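You operate a simulated robot arm through the tools that you are given. There is no shell and no other tool. Be economical: measure what you need, move in short steps, check, and stop when the job is done.

You run a simulated two-armed robot. Do the job below in one go: nothing can be reset, and whatever is moved stays where it is left.

JOB
Switch the TRACE monitor off, wipe its smear away with the dry grey cloth, then switch it on again.
Fine: put the cloth back; leave the other monitors on. What is to be rubbed or washed off counts as gone when no trace of it is left.

Only the result counts: the job must be done as asked and must still hold three seconds after the hand-in. Knocking over, shifting, dropping, spilling or breaking anything else fails it. Flat cloth is picked up by pressing the open fingertips on it (5 to 10 N) and closing them slowly along it; thin cloth reads only 2 to 8 mm in the jaws.

ROBOT AND FRAMES
Two 7-joint arms with fingered hands on one trunk, on a base that drives. Base frame: it is fixed to the floor where the robot stands at the start and does not move with it; the origin is under the middle of the robot, x ahead of it, y to its left, z up; the surface under the hand at the start is at about z = 0.75. Units: m, rad, N and s.
The left shoulder is at the start at [0.011, 0.152, 1.355], the right one opposite. With the tool pointing down near the work surface each hand reaches from about 0.1 to 0.66 m from the robot's upright axis, wherever it stands, measured 20 degrees to its own side. Places, roughly: folded cloth (7x11x3 cm) [0.5, -0.1, 0.8]; log monitor button [0.7, 0.5, 1.2]; map monitor button [0.2, 1.1, 1.2]; trace monitor [0.8, 0.2, 1.3]; trace monitor button [0.7, 0, 1.2]. Payload 3.8 kg a hand.
Tool frame (each hand has its own): the origin (TCP) lies between the finger pads and is the grasp point; the fingertips stand 0.03 m ahead of it; z points along the fingers, y is the line along which they close. Largest opening 0.104 m; the body of the gripper starts 0.035 m behind the TCP. The gripper is a hand of 5 fingers: y runs from the thumb to the fingers, the wrist lies at [-0.015, -0.104, -0.178] in the tool frame, and closing takes about 1.5 s.
Orientation is that of the tool frame in the base frame, as [roll, pitch, yaw] about the fixed x, y, z axes, in that order (R = Rz(yaw) Ry(pitch) Rx(roll)). With the fingers straight down and the wrist toward the robot, the tool's x, y and z point along [0, 1, 0], [1, 0, 0] and [0, 0, -1] of the base frame.

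CONTROLS
- The arms move only by the tool step_arm. It takes "left_increments", "right_increments" or both (then of equal length, played together; a hand with none holds still); each is one flat list of numbers, 6 for each row, row after row: the shift along the tool's x, y, z in mm, then the turn, a rotation vector about the tool's x, y, z in rad. In form: [dx, dy, dz, wx, wy, wz, dx, dy, dz, wx, wy, wz, ...]. A call has 1 to 20 rows; each row shifts and turns the commanded pose from where the row before left it, along the tool's axes as they then stand. "left_jaw" and "right_jaw" are, for a hand that has rows, the opening, from 0 (shut) to 1 (fully open), set as the call begins (left out, the last holds). Each row takes 0.2 s and may step no farther than 0.05 m and 0.15 rad from the row before; otherwise, or with a gripper value out of range, the whole call is refused. A pose out of reach is approached as far as the arm can. The call stops where the force on the tool passes 40 N (or 10 N more than at its start, if that is more) or the arm is blocked; 0.2 s more then pass. The fingers move at their own pace (about 0.072 m/s each) and stop on an object; they squeeze with about 26 N. The grip force told is the motor's: it shows also when the fingers shut on nothing. Time passes only in rows, and 0.2 s behind the last, so rows that do not move let the fingers close. It gives the time, the measured TCP pose, the force on the tool (base axes), the opening and the grip force at its end, in the units of the frame above (readings bear some noise), with the torque about the TCP (base axes, N m) and any sound that the robot's microphone picked up, and new pictures: "pictures" is both (left out), scene, wrist or none (wrist: the cameras of the hands that moved).
- Cameras (640 x 400 px; columns grow to the right, rows downward): "scene" is now at [0.0879, 0.0069, 1.5225]; the picture's right is [0.04, -1.00, -0.00], its down [-0.36, -0.01, -0.93] and it looks along [0.93, 0.03, -0.36] (base axes); focal length 214 px, centre (320, 200). "left" rides on the left gripper at [-0.08, -0.078, -0.141] in its tool frame; the picture's right is [-0.78, -0.30, 0.56], its down [0.54, -0.78, 0.33] and it looks along [0.33, 0.56, 0.76] (tool axes); focal length 247 px, centre (320, 200). "right" rides on the right gripper at [0.08, -0.078, -0.141] in its tool frame; the picture's right is [-0.78, 0.30, -0.56], its down [-0.53, -0.78, 0.33] and it looks along [-0.33, 0.56, 0.76] (tool axes); focal length 247 px, centre (320, 200). There is no depth. A picture from a camera that has moved, and an enlarged one, comes with that camera's place and axes in the base frame and with its lens. The place of the scene camera against the robot may be out by one fixed shift of up to 0.012 m in any direction.
- move_column(by): slides the trunk up (or, below 0, down) by that many m; the arms and the scene camera ride with it, the base frame stays. It gives what a move gives, with no picture.
- steer(legs): drives the robot by 1 to 6 legs, each [ahead, left, turn to the left] in m, m and rad, along the robot's own axes; the way and the turn of a leg run together, so that a leg with both is an arc; at most 1.5 m and 3.142 rad a leg. The arms and the cameras ride along, it lands a little off, and it stops where it bumps. It gives what a move gives, and a new picture of the scene camera.
- curl_fingers(index, middle, ring, little, thumb_bend, thumb_turn, hand): sets how far each is bent, from 0 (flat) to 100 (curled in); at 30 the hand is open as for a grip, at 70 the pads meet at the TCP. One left out holds its place. A second passes; each finger stops where it meets its share of the squeeze, and holds until it gets a number again. A gripper value or a shape takes the hand back. It gives what a move gives, with no picture; readings hold the bend of each and the force on index, middle, ring, little, thumb and palm. thumb_turn goes from beside the hand (0) to across from the fingers (100), as for a grip.
- grasp_type(shape, hand): the hand has 5 fingers and takes this shape, open, in about a second: jaw (thumb against the fingers, like two jaws); tri (thumb and two fingers); tip (a fingertip pinch); poke (one finger out to press); point (the index stretched); flat (the hand flat); cup (the hand cupped); fist (a fist). The gripper value then closes the fingers along that shape, each until it touches; the sizes above hold for jaw. It gives what a move gives, with no picture.
- turn_head(pan, tilt): turns the head with the scene camera to pan (to the left, within 1.396 rad either way) and tilt (down, from -0.506 to 1.204), counted from straight ahead of the robot. It gives what a move gives, and a new picture of the scene camera.
- inspect(camera, box): a new picture of the part [left, top, right, bottom] of that camera's present view, enlarged. The clock stands still meanwhile.
- job_done(): hands the job in; it is judged then, once.

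Go step by step. Nothing tells you exact positions but the pictures and the camera data: compare them with the known pose of the tool, close in by small moves and look again before you grip or let go. The budget is 120 turns and 260 pictures, counting those below and the enlarged ones. Unless the task says otherwise, let go and move clear before handing in, and close with one line.

The tools are called after "Emit:" as name(argument=value, ...) on one line, values as JSON. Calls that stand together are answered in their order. step_arm: Moves the arms, as the interface text tells. Its arguments: {"type":"object","properties":{"left_increments":{"type":"array","items":{"type":"number"}},"left_jaw":{"type":"number"},"right_increments":{"type":"array","items":{"type":"number"}},"right_jaw":{"type":"number"},"pictures":{"type":"string","enum":["both","scene","wrist","none"]}},"required":[]} The other tools are called the same way: move_column (by) slides the trunk up or down; grasp_type (shape, hand) gives the hand a shape; curl_fingers (index, middle, ring, little, thumb_bend, thumb_turn, hand) moves the fingers one by one; steer (legs) drives the base; turn_head (pan, tilt) turns the head that bears the scene camera; inspect (camera, box) takes an enlarged picture of a part of a camera's view; job_done () hands the job in.

At the start:

```text
time_s: 0.0
left_tcp_pos: [0.4825, 0.213, 1.5162]
left_orientation: [-3.141, 0.002, 1.571]
left_wrist_force: [0.1, 0.0, 0.0]
left_torque: [-0.01, 0.0, 0.0]
left_width: 0.1034
left_finger_force: 0.0
left_shape: jaw
left_bend: [30.0, 30.0, 30.0, 30.0, 30.0, 98.0]
left_finger forces: [0.0, 0.1, 0.1, 0.1, 0.0, 0.0]
right_tcp_pos: [0.5385, -0.1788, 1.4395]
right_orientation: [3.142, 0.001, 1.571]
right_wrist_force: [-0.9, 0.4, 0.7]
right_torque: [-0.02, -0.04, -0.02]
right_width: 0.1037
right_finger_force: 0.0
right_shape: jaw
right_bend: [30.0, 30.0, 30.0, 30.0, 30.0, 98.0]
right_finger forces: [0.0, 0.0, 0.0, 0.0, 0.1, 0.0]
trunk travel left (down, up): [-0.425, 0.031]
robot x, y, heading: [0.0009, -0.0007, -0.002]
head pan, tilt: [0.037, 0.367]
```

scene: 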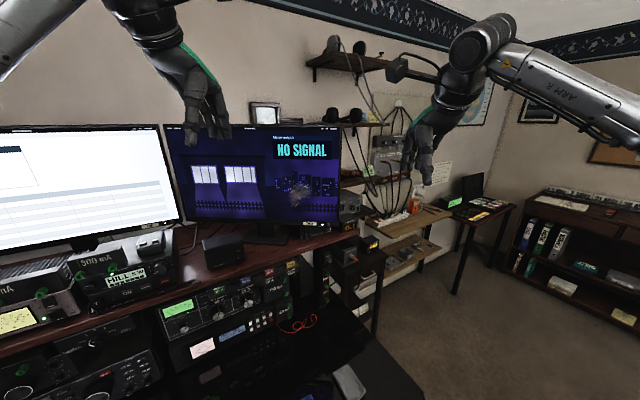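
right: 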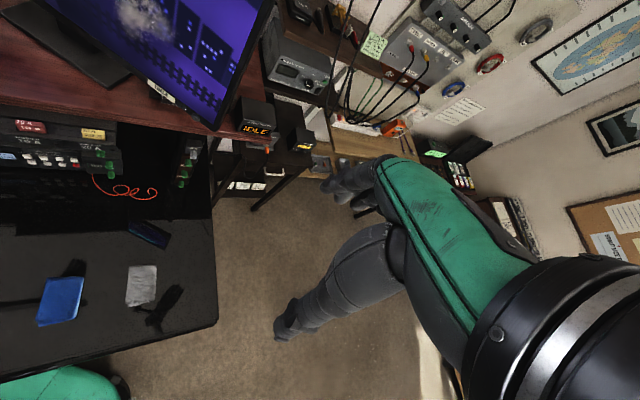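
left: 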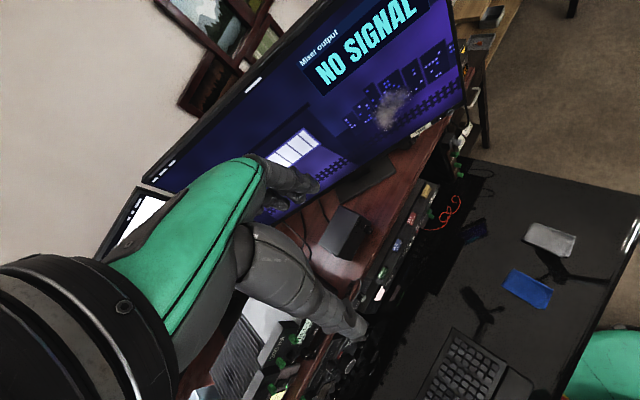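

I see the purple "NO SIGNAL" monitor ahead with a grey smear, a blue and a grey cloth on the desk below. I'll zoom in on the monitor, its button, and the cloths.

Emit:
inspect(camera="scene", box=[220, 120, 380, 260])

Emit:
inspect(camera="left", box=[330, 60, 620, 340])

Emit:
inspect(camera="right", box=[80, 0, 300, 140])

Emit:
turn_head(pan=0.0, tilt=0.9)

```text
2.86 times, centred on (300, 190) of scene
camera zoom: at [0.0879, 0.0069, 1.5225], right [0.04, -1.0, 0.0], down [-0.36, -0.01, -0.93], along [0.93, 0.03, -0.36], focal length 613 px, centre (377, 229)
```

zoom: 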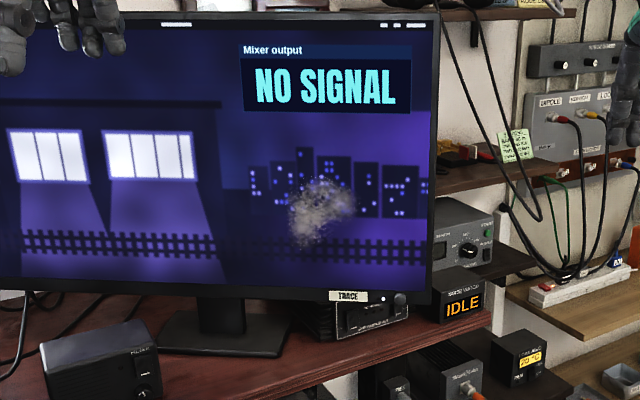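

```text
1.43 times, centred on (475, 200) of left
camera zoom: at [0.406, 0.1324, 1.6555], right [-0.3, -0.78, -0.56], down [-0.78, 0.53, -0.33], along [0.55, 0.33, -0.76], focal length 353 px, centre (99, 200)
```

zoom: 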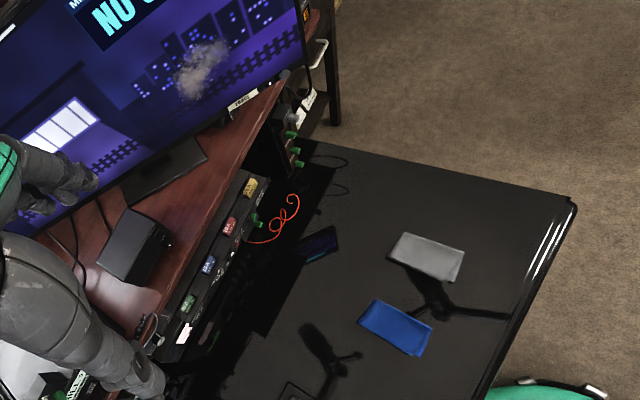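

```text
2.86 times, centred on (190, 70) of right
camera zoom: at [0.4608, -0.0984, 1.5795], right [0.3, -0.78, 0.56], down [-0.78, -0.53, -0.33], along [0.56, -0.33, -0.76], focal length 706 px, centre (691, 571)
```

zoom: 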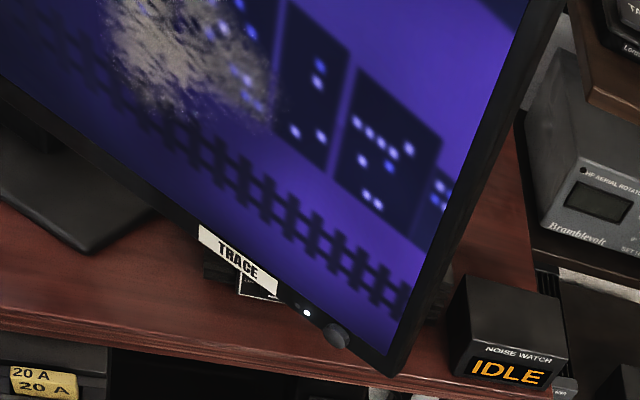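

```text
time_s: 1.0
left_tcp_pos: [0.4845, 0.2129, 1.5149]
left_orientation: [-3.141, 0.003, 1.57]
left_wrist_force: [-0.2, 0.3, -0.6]
left_torque: [-0.01, 0.0, 0.0]
left_width: 0.1038
left_finger_force: 0.0
left_shape: jaw
left_bend: [30.0, 30.0, 30.0, 30.0, 30.0, 98.0]
left_finger forces: [0.0, 0.0, 0.1, 0.0, 0.0, 0.1]
right_tcp_pos: [0.5405, -0.1778, 1.4387]
right_orientation: [3.14, 0.0, 1.569]
right_wrist_force: [0.4, -0.4, -0.2]
right_torque: [0.0, 0.0, -0.01]
right_width: 0.1035
right_finger_force: 0.1
right_shape: jaw
right_bend: [30.0, 30.0, 30.0, 30.0, 30.0, 98.0]
right_finger forces: [0.1, 0.1, 0.0, 0.0, 0.0, 0.1]
trunk travel left (down, up): [-0.425, 0.031]
robot x, y, heading: [0.0041, 0.0024, 0.002]
head pan, tilt: [0.0, 0.901]
camera scene: at [0.0704, 0.0034, 1.4765], right [0.0, -1.0, 0.0], down [-0.79, 0.0, -0.62], along [0.62, 0.0, -0.79], focal length 214 px, centre (320, 200)
```

scene: 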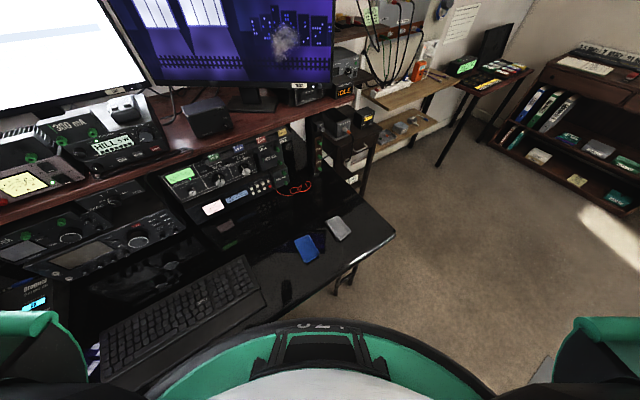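

The TRACE button triangulates to about [0.736, 0.000, 1.194] and the smear to about [0.743, 0.096, 1.30]. The grey cloth lies to the right of the blue one. I'll shape the left hand to poke and turn it to point forward, staying clear of everything.

Emit:
grasp_type(shape="poke", hand="left")

Emit:
turn_head(pan=0.0, tilt=0.37)

Emit:
step_arm(left_increments=[0, 0, 5, -0.143, 0, 0, 0, 0, 0, -0.143, 0, 0, 0, 0, 0, -0.143, 0, 0, 0, 0, 0, -0.143, 0, 0, 0, 0, 0, -0.143, 0, 0, 0, 0, 0, -0.143, 0, 0, 0, 0, 0, -0.143, 0, 0, 0, 0, 0, -0.143, 0, 0, 0, 0, 0, -0.143, 0, 0, 0, 0, 0, -0.143, 0, 0, 0, 0, 0, -0.141, 0, 0])

```text
time_s: 1.9
left_tcp_pos: [0.4824, 0.2134, 1.5152]
left_orientation: [-3.14, 0.002, 1.57]
left_wrist_force: [0.7, -0.7, 0.2]
left_torque: [-0.01, 0.01, -0.01]
left_width: 0.0001
left_finger_force: 0.1
left_shape: poke
left_bend: [70.0, 70.0, 99.0, 99.0, 100.0, 100.0]
left_finger forces: [0.0, 0.0, 0.0, 0.0, 0.0, 0.1]
right_tcp_pos: [0.5385, -0.1782, 1.4381]
right_orientation: [-3.141, -0.001, 1.57]
right_wrist_force: [0.5, -0.6, 0.1]
right_torque: [0.02, 0.0, 0.03]
right_width: 0.1037
right_finger_force: 0.1
right_shape: jaw
right_bend: [30.0, 30.0, 30.0, 30.0, 30.0, 98.0]
right_finger forces: [0.1, 0.0, 0.0, 0.0, 0.1, 0.0]
trunk travel left (down, up): [-0.425, 0.031]
robot x, y, heading: [0.0008, 0.0028, 0.0]
head pan, tilt: [0.0, 0.901]
```

```text
time_s: 2.8
left_tcp_pos: [0.4837, 0.2129, 1.5145]
left_orientation: [-3.139, 0.003, 1.571]
left_wrist_force: [0.0, 0.2, 0.2]
left_torque: [0.01, -0.03, -0.01]
left_width: 0.0
left_finger_force: 0.1
left_shape: poke
left_bend: [70.0, 70.0, 99.0, 99.0, 100.0, 100.0]
left_finger forces: [0.1, 0.0, 0.0, 0.1, 0.0, 0.0]
right_tcp_pos: [0.5403, -0.1781, 1.4398]
right_orientation: [-3.141, 0.0, 1.571]
right_wrist_force: [-0.4, 0.1, -1.1]
right_torque: [0.04, -0.02, -0.01]
right_width: 0.1037
right_finger_force: 0.0
right_shape: jaw
right_bend: [30.0, 30.0, 30.0, 30.0, 30.0, 98.0]
right_finger forces: [0.0, 0.1, 0.0, 0.0, 0.0, 0.0]
trunk travel left (down, up): [-0.425, 0.031]
robot x, y, heading: [0.0005, -0.001, 0.0]
head pan, tilt: [0.0, 0.37]
camera scene: at [0.0881, 0.0034, 1.522], right [0.0, -1.0, 0.0], down [-0.37, 0.0, -0.93], along [0.93, 0.0, -0.37], focal length 214 px, centre (320, 200)
```

scene: 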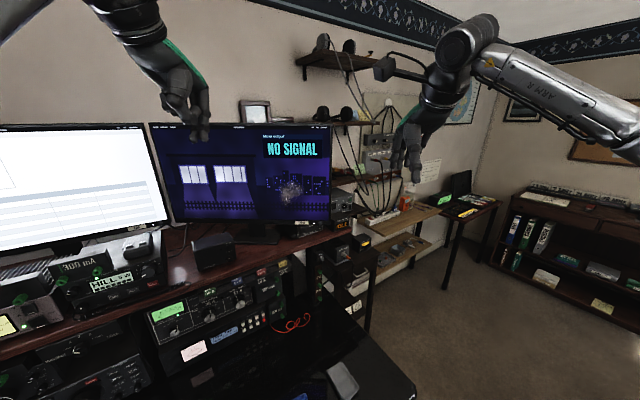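

```text
time_s: 5.2
left_tcp_pos: [0.4833, 0.2114, 1.5093]
left_orientation: [1.571, 0.002, 1.572]
left_wrist_force: [0.4, 0.2, 0.1]
left_torque: [0.0, -0.01, 0.01]
left_width: 0.0
left_finger_force: 0.0
left_shape: poke
left_bend: [70.0, 70.0, 99.0, 99.0, 100.0, 100.0]
left_finger forces: [0.1, 0.0, 0.1, 0.0, 0.0, 0.0]
right_tcp_pos: [0.5383, -0.1783, 1.4402]
right_orientation: [-3.141, 0.001, 1.57]
right_wrist_force: [0.6, -0.4, 0.0]
right_torque: [0.0, -0.03, -0.01]
right_width: 0.1037
right_finger_force: 0.0
right_shape: jaw
right_bend: [30.0, 30.0, 30.0, 30.0, 30.0, 98.0]
right_finger forces: [0.0, 0.1, 0.0, 0.0, 0.0, 0.0]
trunk travel left (down, up): [-0.425, 0.031]
robot x, y, heading: [-0.002, 0.0044, -0.0]
head pan, tilt: [0.0, 0.37]
camera scene: at [0.0884, 0.0027, 1.5221], right [0.0, -1.0, 0.0], down [-0.37, 0.0, -0.93], along [0.93, 0.0, -0.37], focal length 214 px, centre (320, 200)
camera left: at [0.3421, 0.1317, 1.4317], right [0.56, -0.78, -0.29], down [0.33, 0.53, -0.78], along [0.76, 0.33, 0.56], focal length 247 px, centre (320, 200)
```

scene: 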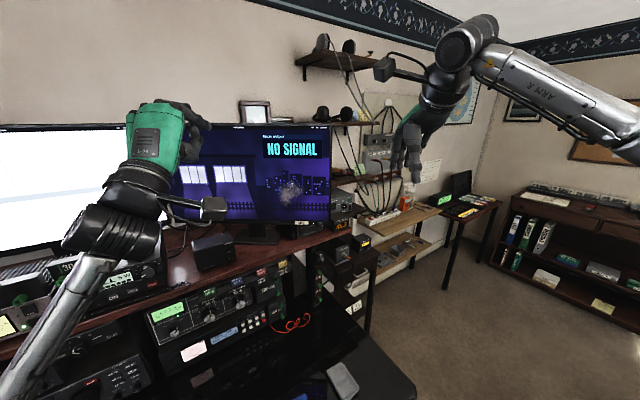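
left: 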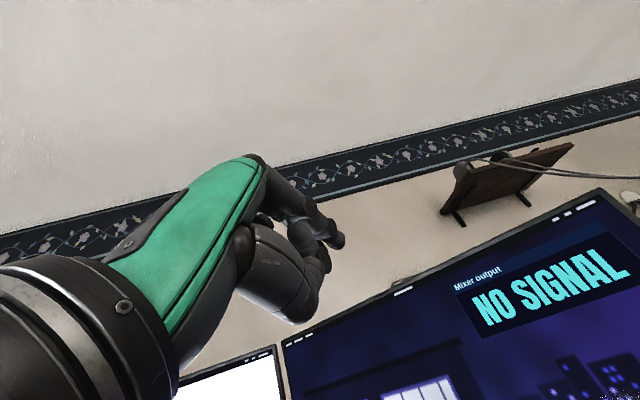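

The left fingers point forward, with the fingertips about 3 cm ahead of the TCP. I'll bring the hand down and across until it is in front of the button, but short of it.

Emit:
step_arm(left_increments=[-23.5, -35, 0, 0, 0, 0, -23.5, -35, 0, 0, 0, 0, -23.5, -35, 0, 0, 0, 0, -23.5, -35, 0, 0, 0, 0, -23.5, -35, 0, 0, 0, 0, -23.5, -35, 0, 0, 0, 0, -23.5, -35, 0, 0, 0, 0, -23.5, -35, 0, 0, 0, 0, -23.5, -35, 0, 0, 0, 0, 0, 0, 35, 0, 0, 0, 0, 0, 35, 0, 0, 0, 0, 0, 35, 0, 0, 0, 0, 0, 35, 0, 0, 0, 0, 0, 15, 0, 0, 0])

```text
time_s: 6.5
left_tcp_pos: [0.4803, 0.0961, 1.3198]
left_orientation: [1.541, -0.247, 1.559]
left_wrist_force: [0.0, 0.0, -0.1]
left_torque: [0.0, 0.01, 0.01]
left_width: 0.0
left_finger_force: 0.1
left_shape: poke
left_bend: [70.0, 70.0, 99.0, 99.0, 100.0, 100.0]
left_finger forces: [0.0, 0.0, 0.0, 0.0, 0.0, 0.1]
right_tcp_pos: [0.5393, -0.1762, 1.4394]
right_orientation: [-3.139, 0.002, 1.571]
right_wrist_force: [-0.2, -0.3, -0.3]
right_torque: [0.01, 0.01, 0.0]
right_width: 0.1035
right_finger_force: 0.1
right_shape: jaw
right_bend: [30.0, 30.0, 30.0, 30.0, 30.0, 98.0]
right_finger forces: [0.1, 0.0, 0.0, 0.1, 0.0, 0.0]
trunk travel left (down, up): [-0.425, 0.031]
robot x, y, heading: [-0.0009, -0.0, -0.001]
head pan, tilt: [0.0, 0.37]
stopped in row 6 (left hand): the arm was blocked; the commanded pose is now the measured one
camera scene: at [0.088, 0.0046, 1.5221], right [0.0, -1.0, 0.0], down [-0.36, 0.0, -0.93], along [0.93, 0.0, -0.36], focal length 214 px, centre (320, 200)
camera left: at [0.3415, 0.0402, 1.2193], right [0.56, -0.69, -0.46], down [0.36, 0.7, -0.61], along [0.75, 0.17, 0.64], focal length 247 px, centre (320, 200)
```

scene: 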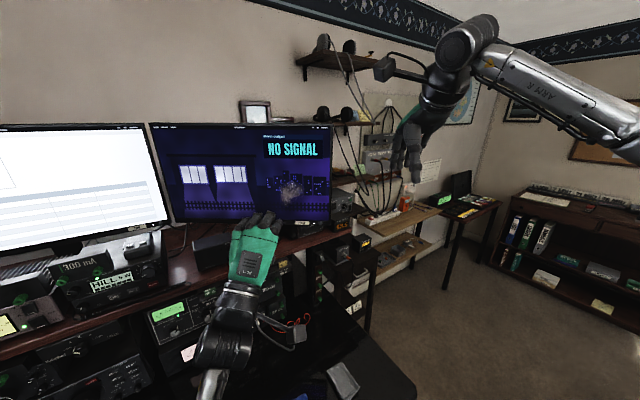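
left: 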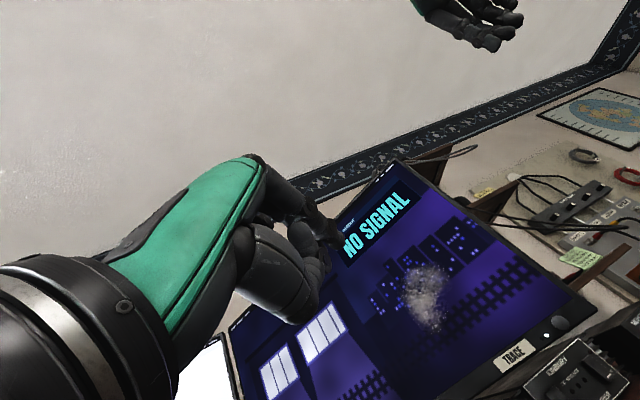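

The arm hit a joint limit close to the body and rolled slightly; nothing was touched. I'll move forward first while undoing the roll, then continue down.

Emit:
step_arm(left_increments=[0, 0, 30, 0, 0, -0.06, 0, 0, 30, 0, 0, -0.06, 0, 0, 30, 0, 0, -0.06, 0, 0, 20, 0, 0, -0.06], pictures="none")

```text
time_s: 7.5
left_tcp_pos: [0.5939, 0.1063, 1.3011]
left_orientation: [1.564, -0.07, 1.567]
left_wrist_force: [0.8, -0.2, -0.3]
left_torque: [0.02, 0.0, -0.02]
left_width: 0.0002
left_finger_force: 0.1
left_shape: poke
left_bend: [70.0, 70.0, 99.0, 99.0, 100.0, 100.0]
left_finger forces: [0.1, 0.0, 0.1, 0.2, 0.0, 0.0]
right_tcp_pos: [0.5404, -0.1776, 1.4387]
right_orientation: [-3.14, 0.0, 1.571]
right_wrist_force: [0.5, -0.3, 0.0]
right_torque: [-0.01, 0.01, 0.0]
right_width: 0.1036
right_finger_force: 0.1
right_shape: jaw
right_bend: [30.0, 30.0, 30.0, 30.0, 30.0, 98.0]
right_finger forces: [0.0, 0.0, 0.0, 0.1, 0.1, 0.0]
trunk travel left (down, up): [-0.425, 0.031]
robot x, y, heading: [-0.0022, 0.0002, 0.001]
head pan, tilt: [0.0, 0.37]
```

That works. Now down and across to the button's line.

Emit:
step_arm(left_increments=[-26, -27, 0, 0, 0, -0.03, -26, -27, 0, 0, 0, -0.03, -26, -27, 0, 0, 0, 0, -26, -26, 0, 0, 0, 0])

```text
time_s: 8.5
left_tcp_pos: [0.5956, 0.0254, 1.186]
left_orientation: [1.554, -0.078, 1.582]
left_wrist_force: [-0.2, -0.8, -0.2]
left_torque: [0.0, 0.0, -0.04]
left_width: 0.0
left_finger_force: 0.1
left_shape: poke
left_bend: [70.0, 70.0, 99.0, 99.0, 100.0, 100.0]
left_finger forces: [0.1, 0.1, 0.0, 0.0, 0.0, 0.0]
right_tcp_pos: [0.54, -0.18, 1.4393]
right_orientation: [-3.14, -0.002, 1.573]
right_wrist_force: [-0.4, 0.2, -1.0]
right_torque: [-0.01, -0.01, 0.01]
right_width: 0.1037
right_finger_force: 0.1
right_shape: jaw
right_bend: [30.0, 30.0, 30.0, 30.0, 30.0, 98.0]
right_finger forces: [0.0, 0.0, 0.1, 0.1, 0.0, 0.0]
trunk travel left (down, up): [-0.425, 0.031]
robot x, y, heading: [-0.0017, 0.0025, 0.0]
head pan, tilt: [0.0, 0.37]
stopped in row 4 (left hand): the arm was blocked; the commanded pose is now the measured one
camera scene: at [0.0882, 0.0027, 1.5221], right [0.0, -1.0, 0.0], down [-0.37, 0.0, -0.93], along [0.93, 0.0, -0.37], focal length 214 px, centre (320, 200)
camera left: at [0.4574, -0.0495, 1.099], right [0.57, -0.74, -0.35], down [0.34, 0.6, -0.73], along [0.75, 0.3, 0.59], focal length 247 px, centre (320, 200)
```

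scene: 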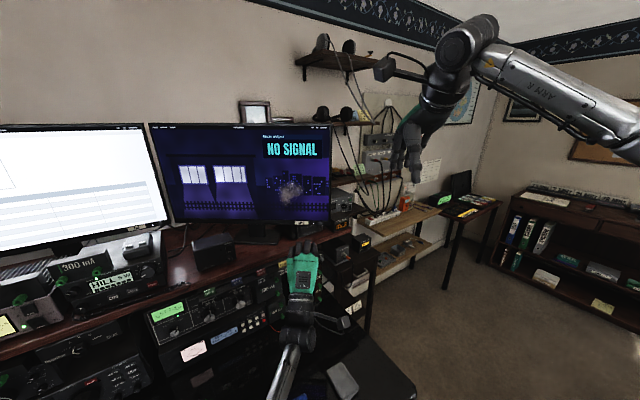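
left: 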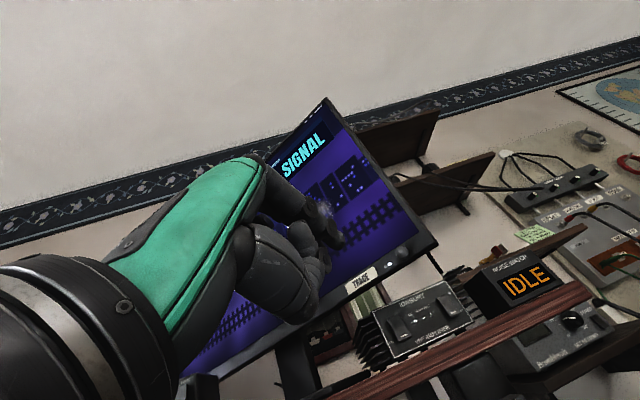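

Nearly there; the left hand is at [0.596, 0.025, 1.186], again at a joint limit. Moving forward should free it, so I'll combine forward with right and slightly up.

Emit:
step_arm(left_increments=[0, 2, 20, 0, 0, 0, -8, 2, 15, 0, 0, 0, -9, 2, 10, 0, 0, 0, -8, 2, 5, 0, 0, 0], pictures="wrist")

Emit:
inspect(camera="left", box=[260, 140, 460, 320])

Emit:
inspect(camera="scene", box=[240, 180, 360, 290])

```text
time_s: 9.5
left_tcp_pos: [0.6502, 0.0214, 1.1838]
left_orientation: [1.552, -0.122, 1.605]
left_wrist_force: [0.9, -0.4, -0.8]
left_torque: [0.0, 0.02, -0.01]
left_width: 0.0003
left_finger_force: 0.0
left_shape: poke
left_bend: [70.0, 70.0, 99.0, 99.0, 100.0, 100.0]
left_finger forces: [0.1, 0.0, 0.0, 0.0, 0.1, 0.0]
right_tcp_pos: [0.5401, -0.1793, 1.4385]
right_orientation: [-3.139, -0.001, 1.573]
right_wrist_force: [0.2, 0.1, 0.2]
right_torque: [0.03, 0.05, -0.05]
right_width: 0.1035
right_finger_force: 0.0
right_shape: jaw
right_bend: [30.0, 30.0, 30.0, 30.0, 30.0, 98.0]
right_finger forces: [0.1, 0.0, 0.0, 0.0, 0.0, 0.1]
trunk travel left (down, up): [-0.425, 0.031]
robot x, y, heading: [-0.0015, 0.002, -0.002]
head pan, tilt: [0.0, 0.37]
camera left: at [0.5144, -0.0532, 1.0938], right [0.59, -0.72, -0.38], down [0.33, 0.64, -0.7], along [0.74, 0.29, 0.61], focal length 247 px, centre (320, 200)
```

left: 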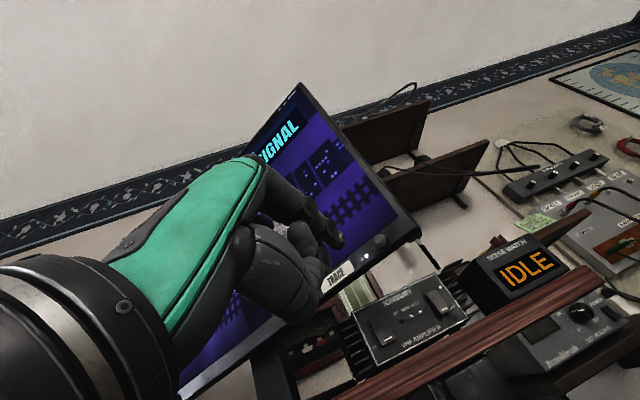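

```text
2.22 times, centred on (360, 230) of left
camera zoom: at [0.5144, -0.0532, 1.0938], right [0.59, -0.72, -0.38], down [0.33, 0.64, -0.7], along [0.74, 0.29, 0.61], focal length 549 px, centre (231, 133)
```

zoom: 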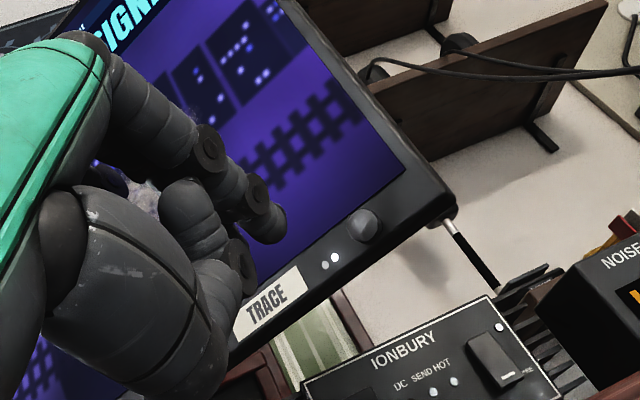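

```text
3.64 times, centred on (300, 235) of scene
camera zoom: at [0.0882, 0.0027, 1.5221], right [0.0, -1.0, 0.0], down [-0.37, 0.0, -0.93], along [0.93, 0.0, -0.37], focal length 780 px, centre (393, 73)
```

zoom: 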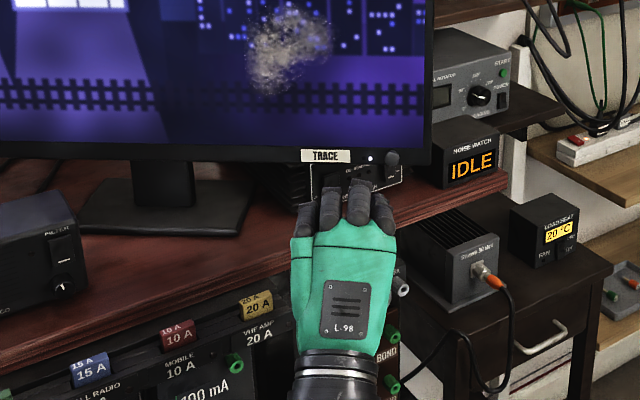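

The fingertip is about 16 mm left of and 7 mm below the button, about 5 cm short of it. I'll shift right and up, letting the hand roll a bit to ease the joint limit.

Emit:
step_arm(left_increments=[-4, 2, 0, 0, 0, 0.07, -4, 2, 0, 0, 0, 0.07, -4, 3, 0, 0, 0, 0.07, -4, 3, 0, 0, 0, 0.07], pictures="none")

```text
time_s: 10.5
left_tcp_pos: [0.6465, -0.0172, 1.2035]
left_orientation: [1.546, -0.358, 1.589]
left_wrist_force: [0.7, 0.1, 0.4]
left_torque: [0.01, -0.02, 0.0]
left_width: 0.0002
left_finger_force: 0.2
left_shape: poke
left_bend: [70.0, 70.0, 99.0, 99.0, 100.0, 100.0]
left_finger forces: [0.0, 0.0, 0.1, 0.0, 0.0, 0.0]
right_tcp_pos: [0.5388, -0.1788, 1.4387]
right_orientation: [3.14, 0.0, 1.57]
right_wrist_force: [-0.4, 0.1, 0.5]
right_torque: [0.01, 0.0, 0.0]
right_width: 0.1033
right_finger_force: 0.0
right_shape: jaw
right_bend: [30.0, 30.0, 30.0, 30.0, 30.0, 98.0]
right_finger forces: [0.0, 0.0, 0.0, 0.0, 0.0, 0.0]
trunk travel left (down, up): [-0.425, 0.031]
robot x, y, heading: [-0.0018, 0.0006, -0.005]
head pan, tilt: [0.0, 0.37]
```

Emit:
step_arm(left_increments=[8, -8, 4, 0, 0, 0, 9, -9, 4, 0, 0, 0], pictures="none")

Emit:
inspect(camera="left", box=[260, 140, 460, 320])

Emit:
inspect(camera="scene", box=[260, 190, 360, 270])

```text
time_s: 11.1
left_tcp_pos: [0.6536, 0.0056, 1.1896]
left_orientation: [1.553, -0.354, 1.585]
left_wrist_force: [-1.0, 0.0, -0.3]
left_torque: [-0.01, -0.04, -0.04]
left_width: 0.0001
left_finger_force: 0.0
left_shape: poke
left_bend: [70.0, 70.0, 99.0, 99.0, 100.0, 100.0]
left_finger forces: [0.0, 0.0, 0.0, 0.1, 0.1, 0.0]
right_tcp_pos: [0.5397, -0.1779, 1.4392]
right_orientation: [-3.141, -0.001, 1.569]
right_wrist_force: [-0.7, 0.2, -0.7]
right_torque: [-0.01, 0.0, 0.03]
right_width: 0.1037
right_finger_force: 0.1
right_shape: jaw
right_bend: [30.0, 30.0, 30.0, 30.0, 30.0, 98.0]
right_finger forces: [0.0, 0.0, 0.0, 0.0, 0.0, 0.0]
trunk travel left (down, up): [-0.425, 0.031]
robot x, y, heading: [-0.0007, 0.0008, 0.002]
head pan, tilt: [0.0, 0.37]
```

```text
2.22 times, centred on (360, 230) of left
camera zoom: at [0.5153, -0.0451, 1.0865], right [0.57, -0.62, -0.54], down [0.34, 0.77, -0.54], along [0.75, 0.13, 0.65], focal length 549 px, centre (231, 133)
```

zoom: 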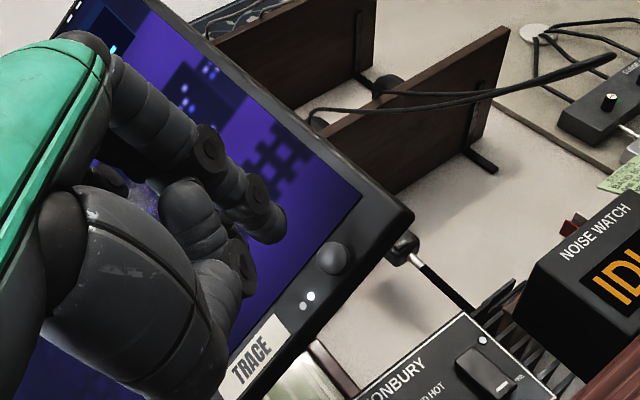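

```text
5.00 times, centred on (310, 230) of scene
camera zoom: at [0.0883, 0.004, 1.5221], right [0.0, -1.0, 0.0], down [-0.37, 0.0, -0.93], along [0.93, 0.0, -0.37], focal length 1072 px, centre (370, 50)
```

zoom: 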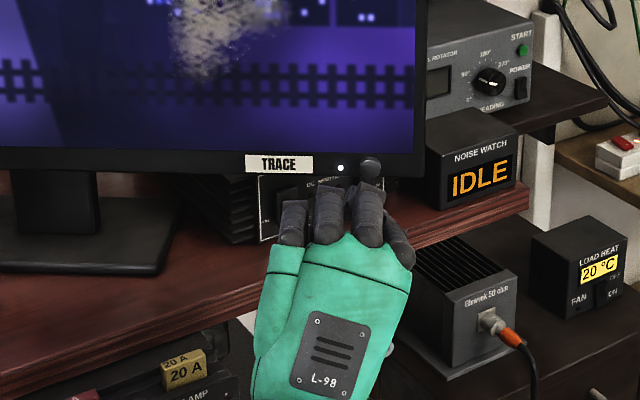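

The fingertip at about [0.684, 0.000, 1.188] is lined up with the button at [0.736, 0, 1.188]. I'll advance most of the way.

Emit:
step_arm(left_increments=[0, 0, 14, 0, 0, 0, 0, 0, 14, 0, 0, 0, 0, 0, 8, 0, 0, 0], pictures="none")

Emit:
inspect(camera="left", box=[260, 140, 460, 320])

```text
time_s: 11.9
left_tcp_pos: [0.6903, 0.0057, 1.192]
left_orientation: [1.551, -0.354, 1.586]
left_wrist_force: [-0.8, -0.8, 0.2]
left_torque: [0.0, 0.02, -0.04]
left_width: 0.0
left_finger_force: 0.1
left_shape: poke
left_bend: [70.0, 70.0, 99.0, 99.0, 100.0, 100.0]
left_finger forces: [0.0, 0.0, 0.0, 0.0, 0.1, 0.1]
right_tcp_pos: [0.5391, -0.1779, 1.4397]
right_orientation: [3.141, 0.0, 1.571]
right_wrist_force: [0.5, 0.0, -0.4]
right_torque: [0.01, 0.0, 0.0]
right_width: 0.1039
right_finger_force: 0.1
right_shape: jaw
right_bend: [30.0, 30.0, 30.0, 30.0, 30.0, 98.0]
right_finger forces: [0.0, 0.1, 0.0, 0.1, 0.1, 0.0]
trunk travel left (down, up): [-0.425, 0.031]
robot x, y, heading: [-0.0026, 0.0001, 0.0]
head pan, tilt: [0.0, 0.37]
```

```text
2.22 times, centred on (360, 230) of left
camera zoom: at [0.5517, -0.0448, 1.0876], right [0.57, -0.62, -0.54], down [0.34, 0.77, -0.54], along [0.75, 0.13, 0.65], focal length 549 px, centre (231, 133)
```

zoom: 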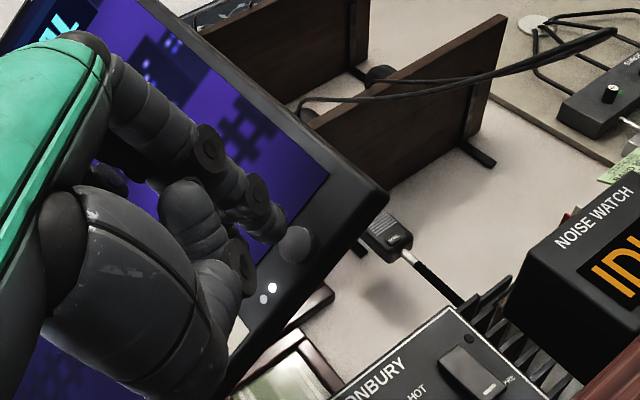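

Aligned, about 1–2 cm short. Advancing in small steps now.

Emit:
step_arm(left_increments=[0, -2, 4, 0, 0, 0, 0, 0, 4, 0, 0, 0], pictures="none")

Emit:
step_arm(left_increments=[0, 0, 3, 0, 0, 0], pictures="wrist")

```text
time_s: 12.5
left_tcp_pos: [0.6987, 0.0061, 1.1896]
left_orientation: [1.552, -0.356, 1.587]
left_wrist_force: [0.6, 0.1, 0.2]
left_torque: [-0.02, -0.02, 0.06]
left_width: 0.0001
left_finger_force: 0.1
left_shape: poke
left_bend: [70.0, 70.0, 99.0, 99.0, 100.0, 100.0]
left_finger forces: [0.0, 0.0, 0.0, 0.0, 0.0, 0.1]
right_tcp_pos: [0.5388, -0.1796, 1.4385]
right_orientation: [-3.139, 0.001, 1.57]
right_wrist_force: [-0.1, -0.3, 0.4]
right_torque: [0.0, 0.0, 0.0]
right_width: 0.104
right_finger_force: 0.0
right_shape: jaw
right_bend: [30.0, 30.0, 30.0, 30.0, 30.0, 98.0]
right_finger forces: [0.0, 0.0, 0.0, 0.1, 0.0, 0.0]
trunk travel left (down, up): [-0.425, 0.031]
robot x, y, heading: [0.0021, -0.0008, 0.002]
head pan, tilt: [0.0, 0.37]
```

```text
time_s: 12.9
left_tcp_pos: [0.701, 0.0044, 1.19]
left_orientation: [1.552, -0.355, 1.584]
left_wrist_force: [0.2, 0.5, -0.3]
left_torque: [0.0, 0.01, -0.02]
left_width: 0.0
left_finger_force: 0.1
left_shape: poke
left_bend: [70.0, 70.0, 99.0, 99.0, 100.0, 100.0]
left_finger forces: [0.0, 0.1, 0.0, 0.0, 0.1, 0.0]
right_tcp_pos: [0.5407, -0.1789, 1.4393]
right_orientation: [-3.141, -0.001, 1.571]
right_wrist_force: [0.8, -0.3, 0.5]
right_torque: [-0.02, 0.03, 0.04]
right_width: 0.1037
right_finger_force: 0.1
right_shape: jaw
right_bend: [30.0, 30.0, 30.0, 30.0, 30.0, 98.0]
right_finger forces: [0.0, 0.1, 0.0, 0.0, 0.0, 0.0]
trunk travel left (down, up): [-0.425, 0.031]
robot x, y, heading: [-0.0025, -0.0, 0.002]
head pan, tilt: [0.0, 0.37]
camera left: at [0.5623, -0.044, 1.0863], right [0.57, -0.62, -0.54], down [0.34, 0.77, -0.54], along [0.75, 0.13, 0.65], focal length 247 px, centre (320, 200)
```

left: 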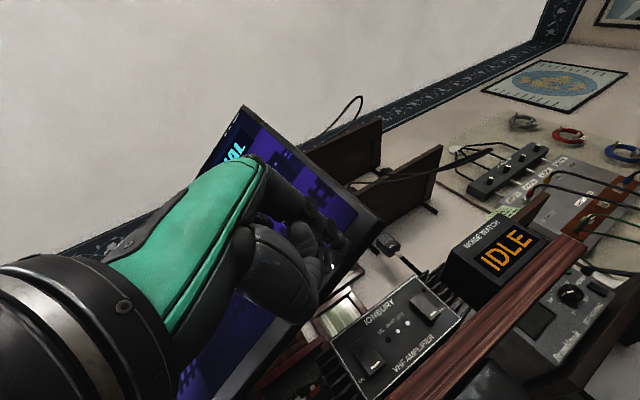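

Emit:
step_arm(left_increments=[0, 0, 3, 0, 0, 0], pictures="none")

Emit:
inspect(camera="left", box=[300, 190, 380, 260])

Emit:
step_arm(left_increments=[0, 0, 2, 0, 0, 0], pictures="none")

```text
time_s: 13.3
left_tcp_pos: [0.7034, 0.0054, 1.1903]
left_orientation: [1.552, -0.355, 1.582]
left_wrist_force: [0.4, 0.0, 0.4]
left_torque: [-0.01, -0.01, -0.03]
left_width: 0.0
left_finger_force: 0.1
left_shape: poke
left_bend: [70.0, 70.0, 99.0, 99.0, 100.0, 100.0]
left_finger forces: [0.0, 0.1, 0.1, 0.0, 0.0, 0.0]
right_tcp_pos: [0.5386, -0.1791, 1.4381]
right_orientation: [3.14, 0.001, 1.571]
right_wrist_force: [0.1, -0.7, 0.0]
right_torque: [-0.03, 0.0, -0.02]
right_width: 0.1035
right_finger_force: 0.1
right_shape: jaw
right_bend: [30.0, 30.0, 30.0, 30.0, 30.0, 98.0]
right_finger forces: [0.0, 0.1, 0.0, 0.0, 0.0, 0.0]
trunk travel left (down, up): [-0.425, 0.031]
robot x, y, heading: [0.0008, -0.0003, -0.001]
head pan, tilt: [0.0, 0.37]
```

```text
5.71 times, centred on (340, 225) of left
camera zoom: at [0.565, -0.0442, 1.0862], right [0.57, -0.62, -0.54], down [0.34, 0.77, -0.54], along [0.75, 0.13, 0.65], focal length 1411 px, centre (206, 57)
```

zoom: 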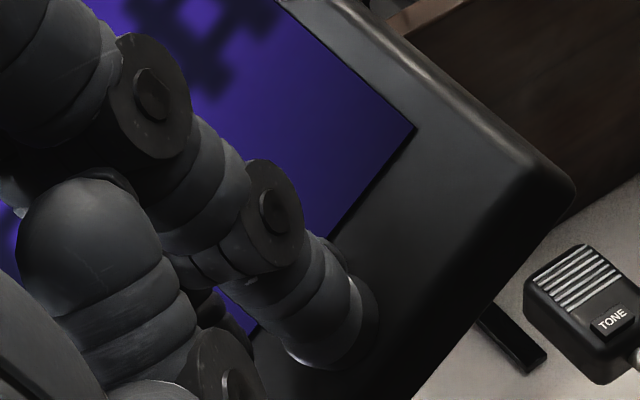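

```text
time_s: 13.7
left_tcp_pos: [0.7057, 0.0044, 1.1893]
left_orientation: [1.552, -0.355, 1.585]
left_wrist_force: [1.0, -0.3, 0.5]
left_torque: [0.03, -0.03, -0.02]
left_width: 0.0001
left_finger_force: 0.0
left_shape: poke
left_bend: [70.0, 70.0, 99.0, 99.0, 100.0, 100.0]
left_finger forces: [0.1, 0.0, 0.0, 0.1, 0.0, 0.1]
right_tcp_pos: [0.5394, -0.1794, 1.4398]
right_orientation: [-3.14, 0.002, 1.57]
right_wrist_force: [-0.2, 0.5, -0.7]
right_torque: [0.01, 0.01, 0.0]
right_width: 0.1036
right_finger_force: 0.1
right_shape: jaw
right_bend: [30.0, 30.0, 30.0, 30.0, 30.0, 98.0]
right_finger forces: [0.0, 0.1, 0.0, 0.0, 0.0, 0.0]
trunk travel left (down, up): [-0.425, 0.031]
robot x, y, heading: [0.0009, -0.0024, 0.001]
head pan, tilt: [0.0, 0.37]
```

The fingertip covers the button and there is no contact yet. Continuing in fine steps.

Emit:
step_arm(left_increments=[0, 0, 2, 0, 0, 0], pictures="none")

Emit:
step_arm(left_increments=[0, 0, 2, 0, 0, 0], pictures="none")

Emit:
inspect(camera="left", box=[220, 100, 400, 260])

```text
time_s: 14.1
left_tcp_pos: [0.7075, 0.0037, 1.189]
left_orientation: [1.553, -0.356, 1.585]
left_wrist_force: [-0.8, 0.3, 0.8]
left_torque: [0.03, -0.01, 0.0]
left_width: 0.0001
left_finger_force: 0.1
left_shape: poke
left_bend: [70.0, 70.0, 99.0, 99.0, 100.0, 100.0]
left_finger forces: [0.6, 0.0, 0.0, 0.0, 0.0, 0.0]
right_tcp_pos: [0.5387, -0.1795, 1.4402]
right_orientation: [3.141, -0.001, 1.571]
right_wrist_force: [-0.7, 0.5, 0.5]
right_torque: [-0.01, 0.02, 0.01]
right_width: 0.1037
right_finger_force: 0.1
right_shape: jaw
right_bend: [30.0, 30.0, 30.0, 30.0, 30.0, 98.0]
right_finger forces: [0.0, 0.1, 0.0, 0.0, 0.1, 0.0]
trunk travel left (down, up): [-0.425, 0.031]
robot x, y, heading: [-0.0013, -0.0004, 0.001]
head pan, tilt: [0.0, 0.37]
```

```text
time_s: 14.5
left_tcp_pos: [0.7094, 0.0055, 1.1898]
left_orientation: [1.551, -0.357, 1.587]
left_wrist_force: [-0.8, -0.2, 0.4]
left_torque: [0.0, -0.02, -0.01]
left_width: 0.0001
left_finger_force: 0.0
left_shape: poke
left_bend: [70.0, 70.0, 99.0, 99.0, 100.0, 100.0]
left_finger forces: [1.1, 0.0, 0.0, 0.0, 0.0, 0.0]
right_tcp_pos: [0.5384, -0.1796, 1.4393]
right_orientation: [-3.14, -0.001, 1.57]
right_wrist_force: [-0.3, 1.1, -0.7]
right_torque: [-0.01, 0.0, 0.02]
right_width: 0.104
right_finger_force: 0.1
right_shape: jaw
right_bend: [30.0, 30.0, 30.0, 30.0, 30.0, 98.0]
right_finger forces: [0.1, 0.1, 0.0, 0.0, 0.0, 0.0]
trunk travel left (down, up): [-0.425, 0.031]
robot x, y, heading: [-0.0002, -0.0, 0.001]
head pan, tilt: [0.0, 0.37]
heard: click
```

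```text
2.50 times, centred on (310, 180) of left
camera zoom: at [0.5711, -0.0448, 1.086], right [0.57, -0.62, -0.54], down [0.34, 0.77, -0.54], along [0.75, 0.13, 0.65], focal length 617 px, centre (345, 250)
```

zoom: 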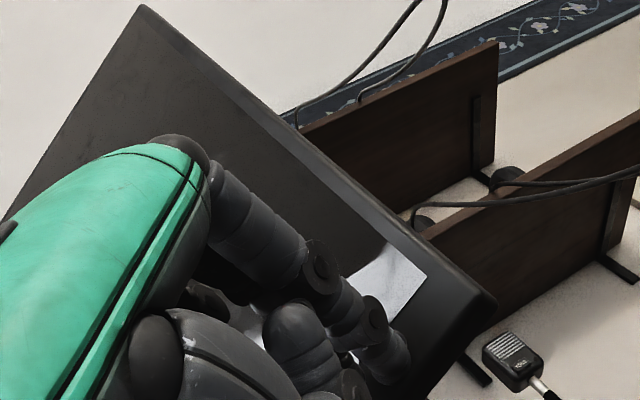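

Click heard and the screen is dark: the monitor is off, with the press point at TCP [0.709, 0.0055, 1.190]. Retracting the left hand straight back, then left out of the way.

Emit:
step_arm(left_increments=[0, 0, -10, 0, 0, 0, 0, 0, -25, 0, 0, 0, 0, 0, -25, 0, 0, 0, 0, 0, -25, 0, 0, 0, 0, 0, -25, 0, 0, 0, 30, 0, 0, 0, 0, 0, 40, 0, 0, 0, 0, 0, 40, 0, 0, 0, 0, 0, 40, 0, 0, 0, 0, 0, 40, 0, 0, 0, 0, 0, 40, 0, 0, 0, 0, 0], pictures="scene")

Emit:
turn_head(pan=-0.1, tilt=0.9)

Emit:
inspect(camera="scene", box=[240, 180, 420, 300])

Emit:
inspect(camera="right", box=[0, 220, 240, 370])

```text
time_s: 16.9
left_tcp_pos: [0.5956, 0.2231, 1.2689]
left_orientation: [1.552, -0.355, 1.586]
left_wrist_force: [0.4, 0.1, 0.2]
left_torque: [-0.03, -0.02, -0.04]
left_width: 0.0
left_finger_force: 0.1
left_shape: poke
left_bend: [70.0, 70.0, 99.0, 99.0, 100.0, 100.0]
left_finger forces: [0.0, 0.1, 0.1, 0.0, 0.0, 0.0]
right_tcp_pos: [0.5388, -0.1762, 1.44]
right_orientation: [3.14, 0.0, 1.57]
right_wrist_force: [0.7, 0.4, 0.3]
right_torque: [0.0, 0.0, -0.06]
right_width: 0.1037
right_finger_force: 0.0
right_shape: jaw
right_bend: [30.0, 30.0, 30.0, 30.0, 30.0, 98.0]
right_finger forces: [0.0, 0.0, 0.0, 0.1, 0.0, 0.1]
trunk travel left (down, up): [-0.425, 0.031]
robot x, y, heading: [0.0012, 0.0001, -0.007]
head pan, tilt: [0.0, 0.37]
camera scene: at [0.0877, 0.0048, 1.5222], right [0.0, -1.0, 0.0], down [-0.36, 0.0, -0.93], along [0.93, 0.0, -0.36], focal length 214 px, centre (320, 200)
```

scene: 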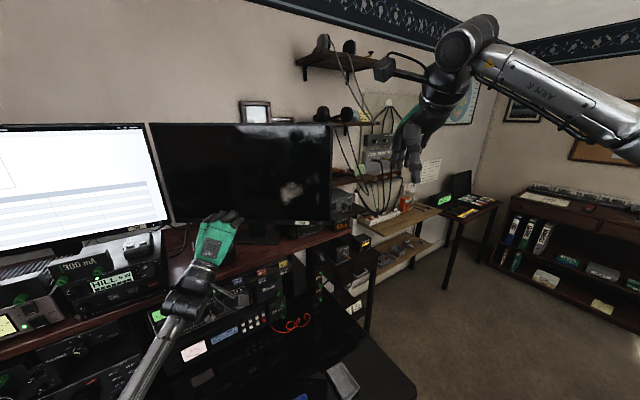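

```text
time_s: 17.9
left_tcp_pos: [0.5957, 0.2202, 1.2697]
left_orientation: [1.552, -0.356, 1.585]
left_wrist_force: [-0.8, 1.0, 0.4]
left_torque: [0.04, 0.01, -0.03]
left_width: 0.0001
left_finger_force: 0.1
left_shape: poke
left_bend: [70.0, 70.0, 99.0, 99.0, 100.0, 100.0]
left_finger forces: [0.0, 0.2, 0.1, 0.0, 0.0, 0.1]
right_tcp_pos: [0.5393, -0.1788, 1.4384]
right_orientation: [-3.141, 0.0, 1.571]
right_wrist_force: [0.7, 0.2, -0.9]
right_torque: [-0.02, 0.0, 0.01]
right_width: 0.1036
right_finger_force: 0.1
right_shape: jaw
right_bend: [30.0, 30.0, 30.0, 30.0, 30.0, 98.0]
right_finger forces: [0.0, 0.1, 0.0, 0.0, 0.0, 0.0]
trunk travel left (down, up): [-0.425, 0.031]
robot x, y, heading: [0.0021, -0.0005, -0.001]
head pan, tilt: [-0.099, 0.901]
camera scene: at [0.07, -0.0045, 1.4765], right [-0.1, -1.0, 0.0], down [-0.78, 0.08, -0.62], along [0.62, -0.06, -0.79], focal length 214 px, centre (320, 200)
```

scene: 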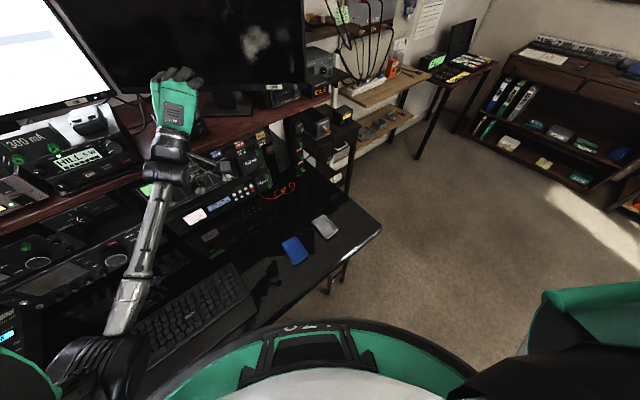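

```text
3.33 times, centred on (330, 240) of scene
camera zoom: at [0.07, -0.0045, 1.4765], right [-0.1, -1.0, 0.0], down [-0.78, 0.08, -0.62], along [0.62, -0.06, -0.79], focal length 715 px, centre (287, 67)
```

zoom: 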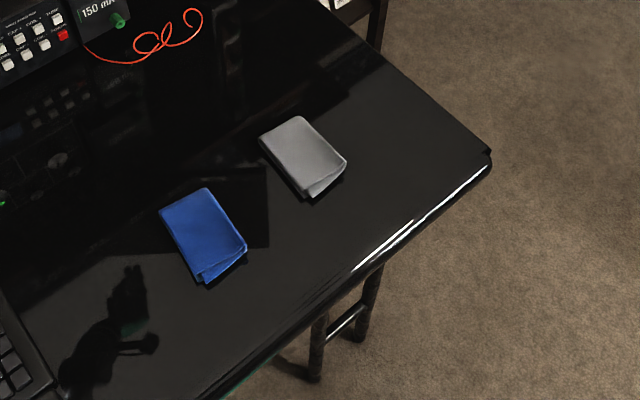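

```text
2.67 times, centred on (120, 295) of right
camera zoom: at [0.4609, -0.0991, 1.5794], right [0.3, -0.78, 0.56], down [-0.78, -0.53, -0.33], along [0.56, -0.33, -0.76], focal length 659 px, centre (853, -53)
```

zoom: 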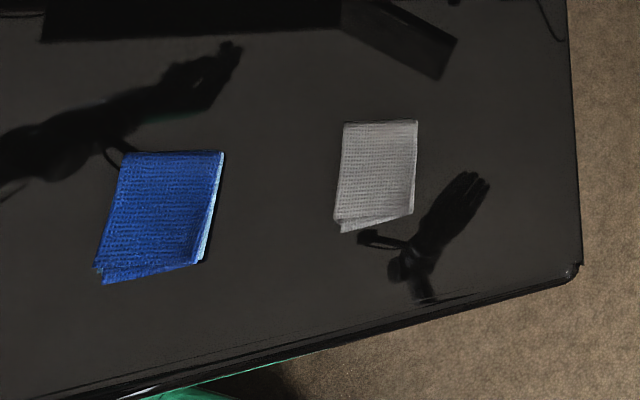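

The monitor is off and the left hand is clear. The grey cloth is at about [0.513, -0.066] and about 6×9 cm, with its long side turned about 32° left of straight ahead. I'll lower the right hand over it and turn it to match.

Emit:
step_arm(right_increments=[20, -5, 30, 0, 0, 0, 20, -5, 40, 0, 0, 0, 20, -5, 40, 0, 0, 0, 20, -5, 40, 0, 0, 0, 20, -5, 40, 0, 0, 0, 12, -1, 40, 0, 0, 0, 0, 0, 40, 0, 0, 0, 0, 0, 40, 0, 0, 0, 0, 0, 40, 0, 0, 0, 0, 0, 40, 0, 0, 0, 0, 0, 40, 0, 0, 0, 0, 0, 40, 0, 0, -0.14, 0, 0, 20, 0, 0, -0.14, 0, 0, 0, 0, 0, -0.14, 0, 0, 0, 0, 0, -0.14], right_jaw=0.55)

```text
time_s: 21.1
left_tcp_pos: [0.5943, 0.2206, 1.2686]
left_orientation: [1.552, -0.355, 1.587]
left_wrist_force: [0.7, 0.0, -0.2]
left_torque: [-0.02, -0.01, 0.02]
left_width: 0.0
left_finger_force: 0.0
left_shape: poke
left_bend: [70.0, 70.0, 99.0, 99.0, 100.0, 100.0]
left_finger forces: [0.0, 0.0, 0.1, 0.1, 0.0, 0.0]
right_tcp_pos: [0.5106, -0.0655, 0.9498]
right_orientation: [-3.141, 0.001, 2.132]
right_wrist_force: [-0.3, -0.3, 0.7]
right_torque: [-0.02, -0.02, 0.0]
right_width: 0.0574
right_finger_force: 0.1
right_shape: jaw
right_bend: [74.0, 42.0, 39.0, 42.0, 67.0, 100.0]
right_finger forces: [0.0, 0.0, 0.1, 0.0, 0.0, 0.0]
trunk travel left (down, up): [-0.425, 0.031]
robot x, y, heading: [-0.0056, 0.0006, 0.007]
head pan, tilt: [-0.099, 0.901]
camera scene: at [0.0701, -0.0044, 1.4764], right [-0.1, -0.99, 0.0], down [-0.78, 0.08, -0.62], along [0.62, -0.06, -0.79], focal length 214 px, centre (320, 200)
camera right: at [0.4031, -0.0399, 1.0891], right [0.66, -0.5, 0.56], down [-0.37, -0.87, -0.33], along [0.65, 0.01, -0.76], focal length 247 px, centre (320, 200)
```

scene: 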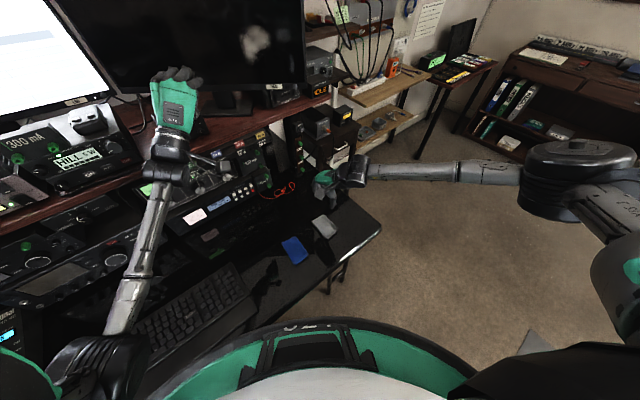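
right: 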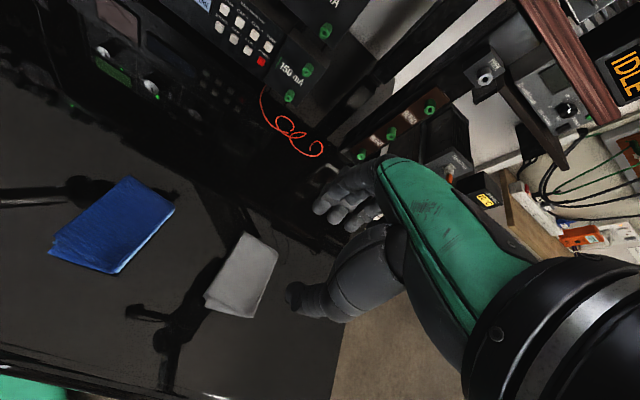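

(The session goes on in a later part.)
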